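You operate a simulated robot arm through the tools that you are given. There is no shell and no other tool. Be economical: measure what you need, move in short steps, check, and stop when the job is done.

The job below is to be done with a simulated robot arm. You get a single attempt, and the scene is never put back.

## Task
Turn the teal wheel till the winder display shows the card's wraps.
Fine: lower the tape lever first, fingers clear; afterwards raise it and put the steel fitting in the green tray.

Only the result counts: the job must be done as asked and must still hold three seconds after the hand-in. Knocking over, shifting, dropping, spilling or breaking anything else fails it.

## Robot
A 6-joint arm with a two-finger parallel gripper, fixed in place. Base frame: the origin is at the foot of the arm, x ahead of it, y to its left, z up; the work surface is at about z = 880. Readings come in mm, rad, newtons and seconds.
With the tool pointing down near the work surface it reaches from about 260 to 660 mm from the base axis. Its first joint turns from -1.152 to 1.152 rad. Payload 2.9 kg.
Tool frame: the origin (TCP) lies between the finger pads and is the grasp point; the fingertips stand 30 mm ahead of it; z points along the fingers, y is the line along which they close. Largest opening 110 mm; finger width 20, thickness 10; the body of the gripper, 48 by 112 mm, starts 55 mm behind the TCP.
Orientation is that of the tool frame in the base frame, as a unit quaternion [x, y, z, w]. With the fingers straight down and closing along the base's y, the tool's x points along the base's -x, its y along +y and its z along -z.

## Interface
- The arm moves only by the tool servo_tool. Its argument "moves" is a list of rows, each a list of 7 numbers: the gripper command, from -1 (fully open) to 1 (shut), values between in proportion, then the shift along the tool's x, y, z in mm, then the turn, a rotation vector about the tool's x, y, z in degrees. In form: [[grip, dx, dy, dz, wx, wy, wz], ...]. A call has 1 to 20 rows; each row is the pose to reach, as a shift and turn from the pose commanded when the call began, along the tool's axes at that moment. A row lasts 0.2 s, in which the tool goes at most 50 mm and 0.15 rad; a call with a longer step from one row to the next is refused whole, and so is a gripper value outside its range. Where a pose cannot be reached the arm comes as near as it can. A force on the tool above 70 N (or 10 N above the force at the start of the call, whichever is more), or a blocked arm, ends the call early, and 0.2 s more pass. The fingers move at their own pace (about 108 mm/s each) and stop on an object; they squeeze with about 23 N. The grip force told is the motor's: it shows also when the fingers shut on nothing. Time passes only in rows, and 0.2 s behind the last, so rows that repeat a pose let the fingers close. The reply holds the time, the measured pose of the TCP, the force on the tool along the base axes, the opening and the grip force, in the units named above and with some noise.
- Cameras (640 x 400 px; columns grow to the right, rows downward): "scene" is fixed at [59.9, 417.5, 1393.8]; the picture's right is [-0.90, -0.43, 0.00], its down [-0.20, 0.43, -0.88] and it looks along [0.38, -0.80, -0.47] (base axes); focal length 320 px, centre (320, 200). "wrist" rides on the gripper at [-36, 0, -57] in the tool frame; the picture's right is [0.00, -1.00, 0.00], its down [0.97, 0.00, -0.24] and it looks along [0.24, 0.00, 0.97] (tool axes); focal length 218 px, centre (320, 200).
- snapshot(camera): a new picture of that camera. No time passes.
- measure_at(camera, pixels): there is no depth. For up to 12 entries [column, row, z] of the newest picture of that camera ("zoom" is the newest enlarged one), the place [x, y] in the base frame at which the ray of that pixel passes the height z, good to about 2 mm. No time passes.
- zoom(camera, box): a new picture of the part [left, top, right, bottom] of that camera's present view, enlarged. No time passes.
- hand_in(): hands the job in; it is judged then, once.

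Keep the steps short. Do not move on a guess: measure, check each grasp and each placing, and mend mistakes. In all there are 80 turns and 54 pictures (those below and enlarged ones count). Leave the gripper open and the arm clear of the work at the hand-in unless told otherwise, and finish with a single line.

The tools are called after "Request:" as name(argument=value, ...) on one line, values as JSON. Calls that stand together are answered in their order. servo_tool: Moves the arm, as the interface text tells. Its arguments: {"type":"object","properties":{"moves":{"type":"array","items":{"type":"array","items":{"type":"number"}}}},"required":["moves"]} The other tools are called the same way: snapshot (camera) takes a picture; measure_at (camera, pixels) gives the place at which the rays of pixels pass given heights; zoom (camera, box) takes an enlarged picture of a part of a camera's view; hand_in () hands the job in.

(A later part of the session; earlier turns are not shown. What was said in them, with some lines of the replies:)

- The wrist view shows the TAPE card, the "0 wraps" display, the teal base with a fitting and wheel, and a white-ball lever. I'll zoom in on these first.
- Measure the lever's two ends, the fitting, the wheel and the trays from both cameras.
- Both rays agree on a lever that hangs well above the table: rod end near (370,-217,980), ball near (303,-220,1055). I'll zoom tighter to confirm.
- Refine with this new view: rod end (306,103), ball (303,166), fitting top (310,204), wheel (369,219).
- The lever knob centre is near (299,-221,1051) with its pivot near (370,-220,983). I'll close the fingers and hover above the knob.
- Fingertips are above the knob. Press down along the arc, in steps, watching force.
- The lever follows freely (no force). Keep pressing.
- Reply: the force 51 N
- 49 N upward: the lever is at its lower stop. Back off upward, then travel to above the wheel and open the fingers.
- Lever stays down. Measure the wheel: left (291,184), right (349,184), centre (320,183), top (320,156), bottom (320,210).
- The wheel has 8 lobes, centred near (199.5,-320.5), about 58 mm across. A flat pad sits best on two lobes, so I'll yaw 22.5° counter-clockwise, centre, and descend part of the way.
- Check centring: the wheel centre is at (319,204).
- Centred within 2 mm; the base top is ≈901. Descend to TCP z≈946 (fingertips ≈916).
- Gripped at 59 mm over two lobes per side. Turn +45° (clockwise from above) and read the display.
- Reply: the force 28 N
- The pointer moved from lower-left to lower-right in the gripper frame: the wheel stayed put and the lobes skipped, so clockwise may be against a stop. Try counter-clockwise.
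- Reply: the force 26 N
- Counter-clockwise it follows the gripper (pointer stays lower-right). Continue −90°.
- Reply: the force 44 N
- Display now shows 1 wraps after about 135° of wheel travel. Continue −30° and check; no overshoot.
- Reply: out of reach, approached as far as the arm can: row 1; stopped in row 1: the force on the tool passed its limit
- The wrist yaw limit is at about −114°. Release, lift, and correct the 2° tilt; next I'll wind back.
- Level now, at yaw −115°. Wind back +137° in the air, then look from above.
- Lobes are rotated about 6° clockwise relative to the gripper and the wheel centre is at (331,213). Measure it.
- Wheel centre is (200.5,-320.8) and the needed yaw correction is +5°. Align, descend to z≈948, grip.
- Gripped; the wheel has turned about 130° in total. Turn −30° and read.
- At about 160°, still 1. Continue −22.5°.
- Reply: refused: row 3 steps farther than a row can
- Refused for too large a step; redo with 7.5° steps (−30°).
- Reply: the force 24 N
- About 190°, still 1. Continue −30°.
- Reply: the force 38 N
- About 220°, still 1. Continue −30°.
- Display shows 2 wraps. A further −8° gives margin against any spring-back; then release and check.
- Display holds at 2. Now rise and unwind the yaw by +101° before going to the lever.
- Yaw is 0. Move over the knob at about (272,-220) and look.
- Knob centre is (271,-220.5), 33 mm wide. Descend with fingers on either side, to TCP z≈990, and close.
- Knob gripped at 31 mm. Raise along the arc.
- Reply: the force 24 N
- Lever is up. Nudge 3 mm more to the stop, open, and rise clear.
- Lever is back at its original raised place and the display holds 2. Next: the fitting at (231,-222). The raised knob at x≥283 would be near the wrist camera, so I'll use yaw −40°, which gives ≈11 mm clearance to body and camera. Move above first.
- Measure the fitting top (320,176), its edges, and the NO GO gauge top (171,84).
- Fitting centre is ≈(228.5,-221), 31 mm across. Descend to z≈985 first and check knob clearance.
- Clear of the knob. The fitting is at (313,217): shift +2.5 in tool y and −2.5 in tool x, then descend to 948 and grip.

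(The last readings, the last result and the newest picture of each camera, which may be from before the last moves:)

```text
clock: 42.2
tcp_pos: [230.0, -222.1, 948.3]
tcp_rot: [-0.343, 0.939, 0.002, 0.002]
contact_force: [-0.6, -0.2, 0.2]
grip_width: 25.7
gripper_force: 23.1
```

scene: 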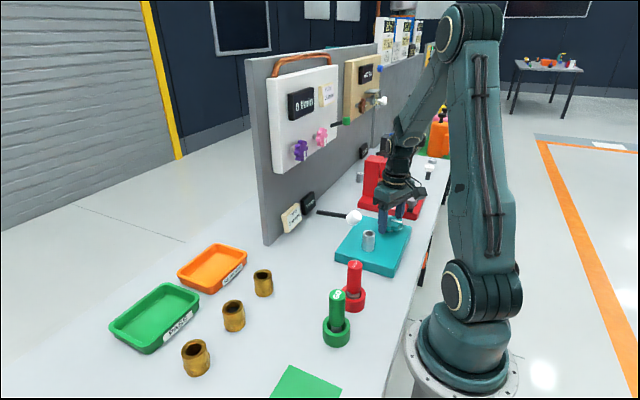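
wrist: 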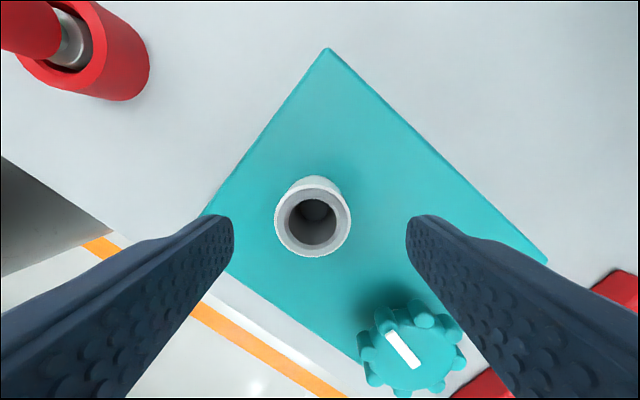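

Gripped at 25.7 mm. Lift straight up.

Request:
servo_tool(moves=[[1, 0, 0, -10, 0, 0, 0], [1, 0, 0, -25, 0, 0, 0], [1, 0, 0, -50, 0, 0, 0], [1, 0, 0, -90, 0, 0, 0], [1, 0, 0, -130, 0, 0, 0], [1, 0, 0, -150, 0, 0, 0], [1, 0, 0, -150, 0, 0, 0]])

Request:
snapshot(camera="scene")

```text
clock: 43.8
tcp_pos: [231.1, -219.6, 1097.9]
tcp_rot: [-0.342, 0.94, 0.001, 0.001]
contact_force: [0.2, 0.2, -1.1]
grip_width: 25.9
gripper_force: 23.0
```

```text
12 pictures are left
```

scene: 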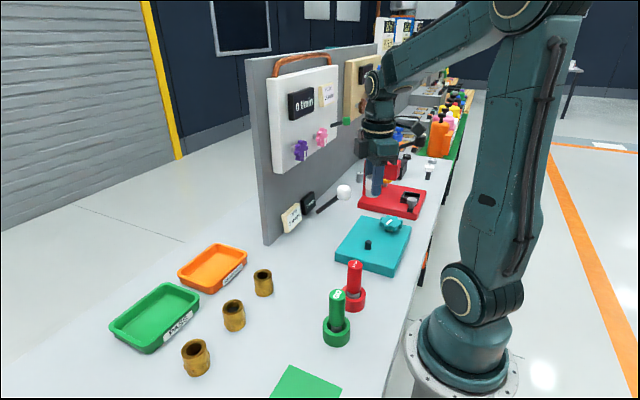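

The fitting came off its peg and is held (25.9 mm). Measure tray rim and floor, and the board's corner.

Request:
measure_at(camera="scene", pixels=[[265, 244, 880], [110, 325, 905], [168, 284, 905], [199, 294, 905], [149, 345, 905], [149, 352, 880], [200, 301, 880], [155, 315, 885], [264, 276, 925], [233, 307, 925], [195, 347, 925], [155, 315, 890]])

Request:
zoom(camera="scene", box=[100, 270, 220, 360])

```text
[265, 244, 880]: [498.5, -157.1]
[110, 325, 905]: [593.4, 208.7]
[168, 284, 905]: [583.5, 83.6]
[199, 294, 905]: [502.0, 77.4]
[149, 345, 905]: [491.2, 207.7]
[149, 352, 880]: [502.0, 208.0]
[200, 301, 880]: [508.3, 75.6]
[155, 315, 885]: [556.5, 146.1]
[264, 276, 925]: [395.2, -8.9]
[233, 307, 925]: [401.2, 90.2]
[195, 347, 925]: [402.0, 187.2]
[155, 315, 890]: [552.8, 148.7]
```

```text
4.44 times, centred on (160, 315) of scene
```

zoom: 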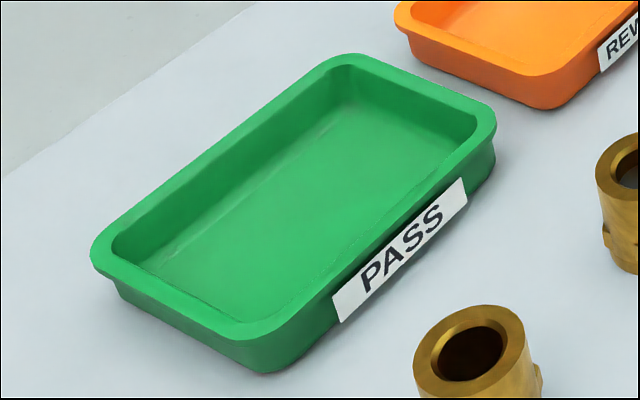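

The tray spans x 492–590, y 77–208, centre (543,143), rim ≈905. Rise to 1158, then travel to above it in two legs.

Request:
servo_tool(moves=[[1, 0, 0, -30, 0, 0, 0], [1, 0, 0, -60, 0, 0, 0], [1, -36.5, 12.9, -60, 0, 0, 5], [1, -73, 25.8, -60, 0, 0, 10], [1, -109.6, 38.7, -60, 0, 0, 15], [1, -153.2, 47.8, -60, 0, 0, 20], [1, -196.8, 56.9, -60, 0, 0, 25], [1, -240.4, 66, -60, 0, 0, 30], [1, -283.9, 75.1, -60, 0, 0, 35], [1, -331.1, 75.7, -60, 0, 0, 40], [1, -378.3, 76.3, -60, 0, 0, 40], [1, -425.5, 76.9, -60, 0, 0, 40], [1, -472.7, 77.4, -60, 0, 0, 40], [1, -472.7, 77.4, -60, 0, 0, 40]])

Request:
snapshot(camera="wrist")

```text
clock: 46.8
tcp_pos: [540.3, 142.1, 1157.1]
tcp_rot: [-0.002, 1.0, 0.001, 0.001]
contact_force: [-0.1, 0.5, -0.4]
grip_width: 25.8
gripper_force: 22.5
```

```text
10 pictures are left
```

wrist: 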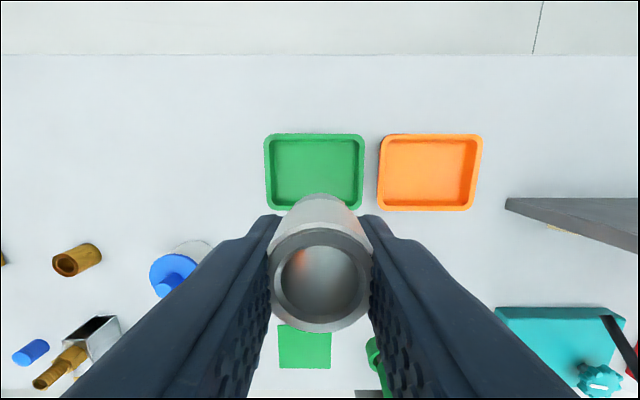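

Fitting is held above the green tray. Verify the tray's position.

Request:
measure_at(camera="wrist", pixels=[[265, 135, 905], [364, 135, 905], [363, 210, 905], [268, 210, 905], [273, 142, 885], [356, 142, 885]])

Request:
zoom(camera="scene", box=[100, 100, 300, 360])

```text
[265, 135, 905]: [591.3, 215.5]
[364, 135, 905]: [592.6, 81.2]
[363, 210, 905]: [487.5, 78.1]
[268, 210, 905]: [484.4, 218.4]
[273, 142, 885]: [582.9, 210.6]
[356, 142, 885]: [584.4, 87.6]
```

```text
1.54 times, centred on (200, 230) of scene
```

zoom: 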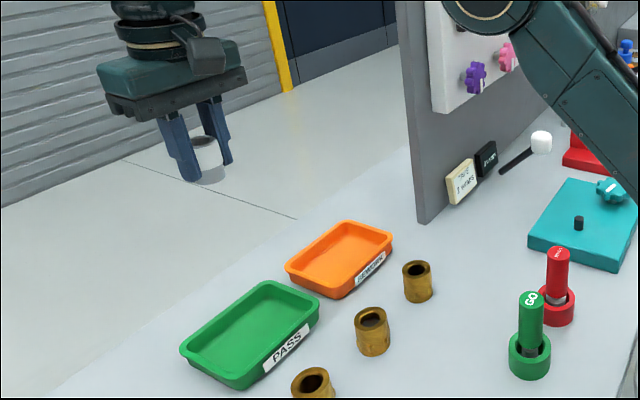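

Tray centre is ≈(539,147). Descend to z≈945.

Request:
servo_tool(moves=[[1, 1, 3, 45, 0, 0, 0], [1, 1, 4, 90, 0, 0, 0], [1, 1, 4, 135, 0, 0, 0], [1, 1, 4, 175, 0, 0, 0], [1, 1, 4, 200, 0, 0, 0], [1, 1, 4, 211, 0, 0, 0], [1, 1, 4, 211, 0, 0, 0]])

Request:
zoom(camera="scene", box=[100, 220, 240, 360])

```text
clock: 48.4
tcp_pos: [542.5, 146.8, 948.8]
tcp_rot: [-0.001, 1.0, 0.001, 0.002]
contact_force: [-0.7, 0.1, -0.3]
grip_width: 25.6
gripper_force: 23.0
```

```text
2.86 times, centred on (170, 290) of scene
```

zoom: 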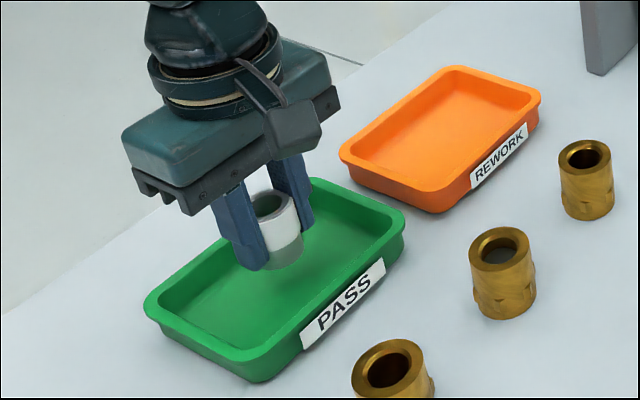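

Tape visible on the fitting, well inside the tray. Lower gently 12 mm, watching force.

Request:
servo_tool(moves=[[1, 0, 0, 4, 0, 0, 0], [1, 0, 0, 8, 0, 0, 0], [1, 0, 0, 12, 0, 0, 0], [1, 0, 0, 12, 0, 0, 0]])

```text
clock: 49.4
tcp_pos: [541.0, 148.1, 935.8]
tcp_rot: [-0.001, 1.0, 0.0, 0.002]
contact_force: [-0.3, -0.4, -0.8]
grip_width: 25.6
gripper_force: 22.6
```

No contact yet; lower 3 mm more.

Request:
servo_tool(moves=[[1, 0, 0, 1.5, 0, 0, 0], [1, 0, 0, 3, 0, 0, 0], [1, 0, 0, 3, 0, 0, 0]])

```text
clock: 50.2
tcp_pos: [540.3, 147.9, 932.9]
tcp_rot: [-0.001, 1.0, 0.0, 0.001]
contact_force: [0.0, -0.8, 0.1]
grip_width: 25.7
gripper_force: 22.9
```

Request:
servo_tool(moves=[[1, 0, 0, 1, 0, 0, 0], [1, 0, 0, 2, 0, 0, 0], [1, 0, 0, 2, 0, 0, 0]])

Request:
zoom(camera="scene", box=[100, 240, 220, 360])

```text
clock: 51.0
tcp_pos: [541.3, 147.3, 931.4]
tcp_rot: [-0.001, 1.0, 0.001, 0.002]
contact_force: [-0.5, 0.3, -0.9]
grip_width: 26.1
gripper_force: 23.5
```

```text
3.33 times, centred on (160, 300) of scene
```

zoom: 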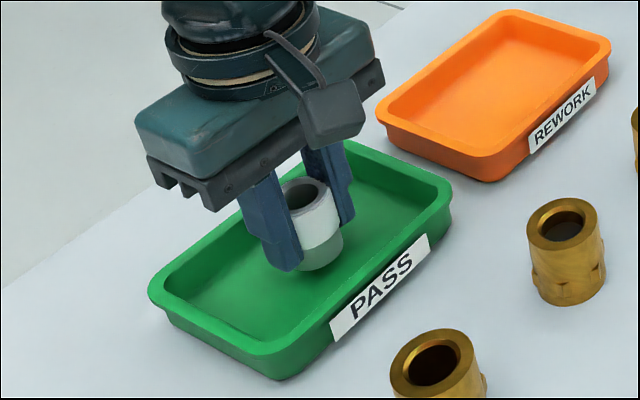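

Nearly touching, still no force. Lower 2 mm more.

Request:
servo_tool(moves=[[1, 0, 0, 1, 0, 0, 0], [1, 0, 0, 2, 0, 0, 0], [1, 0, 0, 2, 0, 0, 0]])

```text
clock: 51.8
tcp_pos: [540.7, 148.4, 928.6]
tcp_rot: [-0.001, 1.0, 0.0, 0.001]
contact_force: [-0.4, 0.4, -0.7]
grip_width: 26.0
gripper_force: 22.6
```

Request:
servo_tool(moves=[[1, 0, 0, 1, 0, 0, 0], [1, 0, 0, 2, 0, 0, 0], [1, 0, 0, 2, 0, 0, 0]])

```text
clock: 52.6
tcp_pos: [541.3, 147.9, 927.1]
tcp_rot: [-0.001, 1.0, 0.001, 0.002]
contact_force: [-0.9, -0.3, 0.2]
grip_width: 25.9
gripper_force: 22.7
```

Request:
servo_tool(moves=[[1, 0, 0, 1, 0, 0, 0], [1, 0, 0, 2, 0, 0, 0], [1, 0, 0, 2, 0, 0, 0]])

Request:
zoom(camera="scene", box=[130, 260, 210, 340])

```text
clock: 53.4
tcp_pos: [540.2, 146.6, 925.5]
tcp_rot: [-0.001, 1.0, 0.001, 0.001]
contact_force: [0.0, -0.4, -1.1]
grip_width: 25.7
gripper_force: 23.1
```

```text
5.00 times, centred on (170, 300) of scene
```

zoom: 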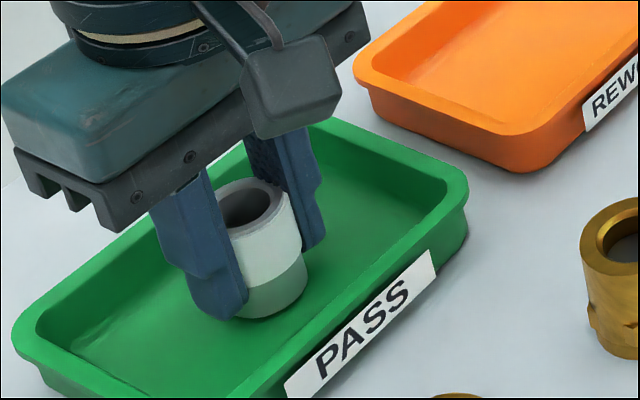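

Check the fitting's bottom edge height: lowest visible edge at about (159.5,323.5).

Request:
measure_at(camera="scene", pixels=[[159.5, 323.5, 880], [159.5, 323.5, 885], [159.5, 323.5, 890], [159.5, 323.5, 895], [156.5, 300, 925], [156.5, 300, 930], [156.5, 300, 935], [156.5, 300, 920]])

```text
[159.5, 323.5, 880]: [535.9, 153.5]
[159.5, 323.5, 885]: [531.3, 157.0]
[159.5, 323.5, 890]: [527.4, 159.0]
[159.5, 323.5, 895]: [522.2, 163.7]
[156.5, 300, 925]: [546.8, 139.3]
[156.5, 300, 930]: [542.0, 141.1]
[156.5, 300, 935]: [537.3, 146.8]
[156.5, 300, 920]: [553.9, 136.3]
```

Fitting bottom is ≈884, so nearly on the floor. Continue 2 mm.

Request:
servo_tool(moves=[[1, 0, 0, 1, 0, 0, 0], [1, 0, 0, 2, 0, 0, 0], [1, 0, 0, 2, 0, 0, 0]])

```text
clock: 54.2
tcp_pos: [540.8, 145.8, 922.3]
tcp_rot: [-0.001, 1.0, 0.002, 0.002]
contact_force: [-0.4, 0.2, -0.6]
grip_width: 25.8
gripper_force: 23.3
```

Request:
servo_tool(moves=[[1, 0, 0, 1, 0, 0, 0], [1, 0, 0, 2, 0, 0, 0], [1, 0, 0, 2, 0, 0, 0]])

```text
clock: 55.0
tcp_pos: [540.0, 147.3, 920.8]
tcp_rot: [-0.001, 1.0, 0.001, 0.002]
contact_force: [-0.8, 0.5, 1.9]
grip_width: 26.0
gripper_force: 22.8
```

Slight upward force (1.9 N). One more millimetre.

Request:
servo_tool(moves=[[1, 0, 0, 1, 0, 0, 0], [1, 0, 0, 1, 0, 0, 0]])

```text
clock: 55.6
tcp_pos: [540.4, 146.1, 922.4]
tcp_rot: [-0.001, 1.0, 0.001, 0.002]
contact_force: [-1.3, 2.5, 12.2]
grip_width: 25.6
gripper_force: 23.3
```

12 N: it rests on the tray floor. Open modestly (to 60 mm, inside the tray), then lift away.

Request:
servo_tool(moves=[[0.3, 0, 0, 0, 0, 0, 0], [-0.1, 0, 0, 0, 0, 0, 0], [-0.1, 0, 0, 0, 0, 0, 0], [-0.1, 0, 0, -25, 0, 0, 0], [-0.1, 0, 0, -65, 0, 0, 0], [-0.1, 0, 0, -110, 0, 0, 0], [-0.1, 0, 0, -155, 0, 0, 0], [-0.1, 0, 0, -200, 0, 0, 0], [-0.5, 0, 0, -200, 0, 0, 0], [-1, 0, 0, -200, 0, 0, 0]])

Request:
snapshot(camera="scene")

Request:
zoom(camera="scene", box=[270, 170, 420, 280])

```text
clock: 57.8
tcp_pos: [540.1, 145.2, 1118.7]
tcp_rot: [-0.001, 1.0, 0.0, 0.001]
contact_force: [0.5, 0.5, 0.6]
grip_width: 110.0
gripper_force: 0.1
```

```text
5 pictures are left
```

scene: 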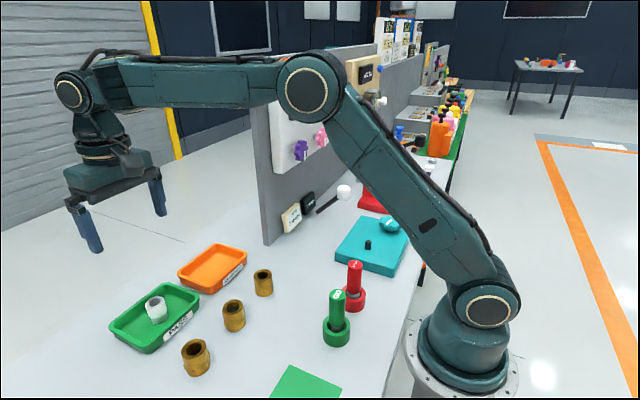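

```text
3.64 times, centred on (345, 225) of scene
```

zoom: 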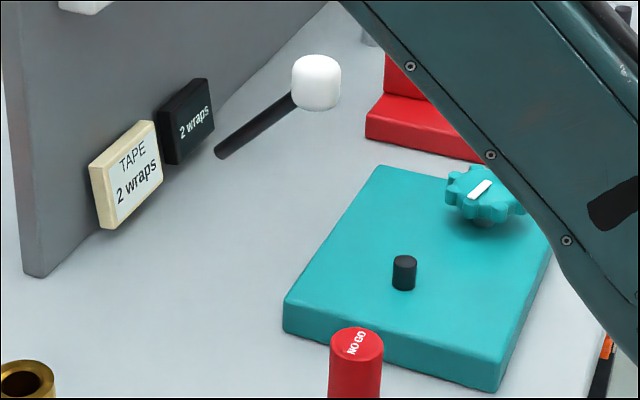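

The fitting stands in the green tray, the lever is up, the display reads 2 wraps, and the gripper is open and clear. Handing in.

Request:
hand_in()

```text
The job is handed in.
```

The winder display shows 2 wraps as on the card, the tape lever is raised again, and the steel fitting stands in the green PASS tray; I've handed the job in, with no verdict reported yet.
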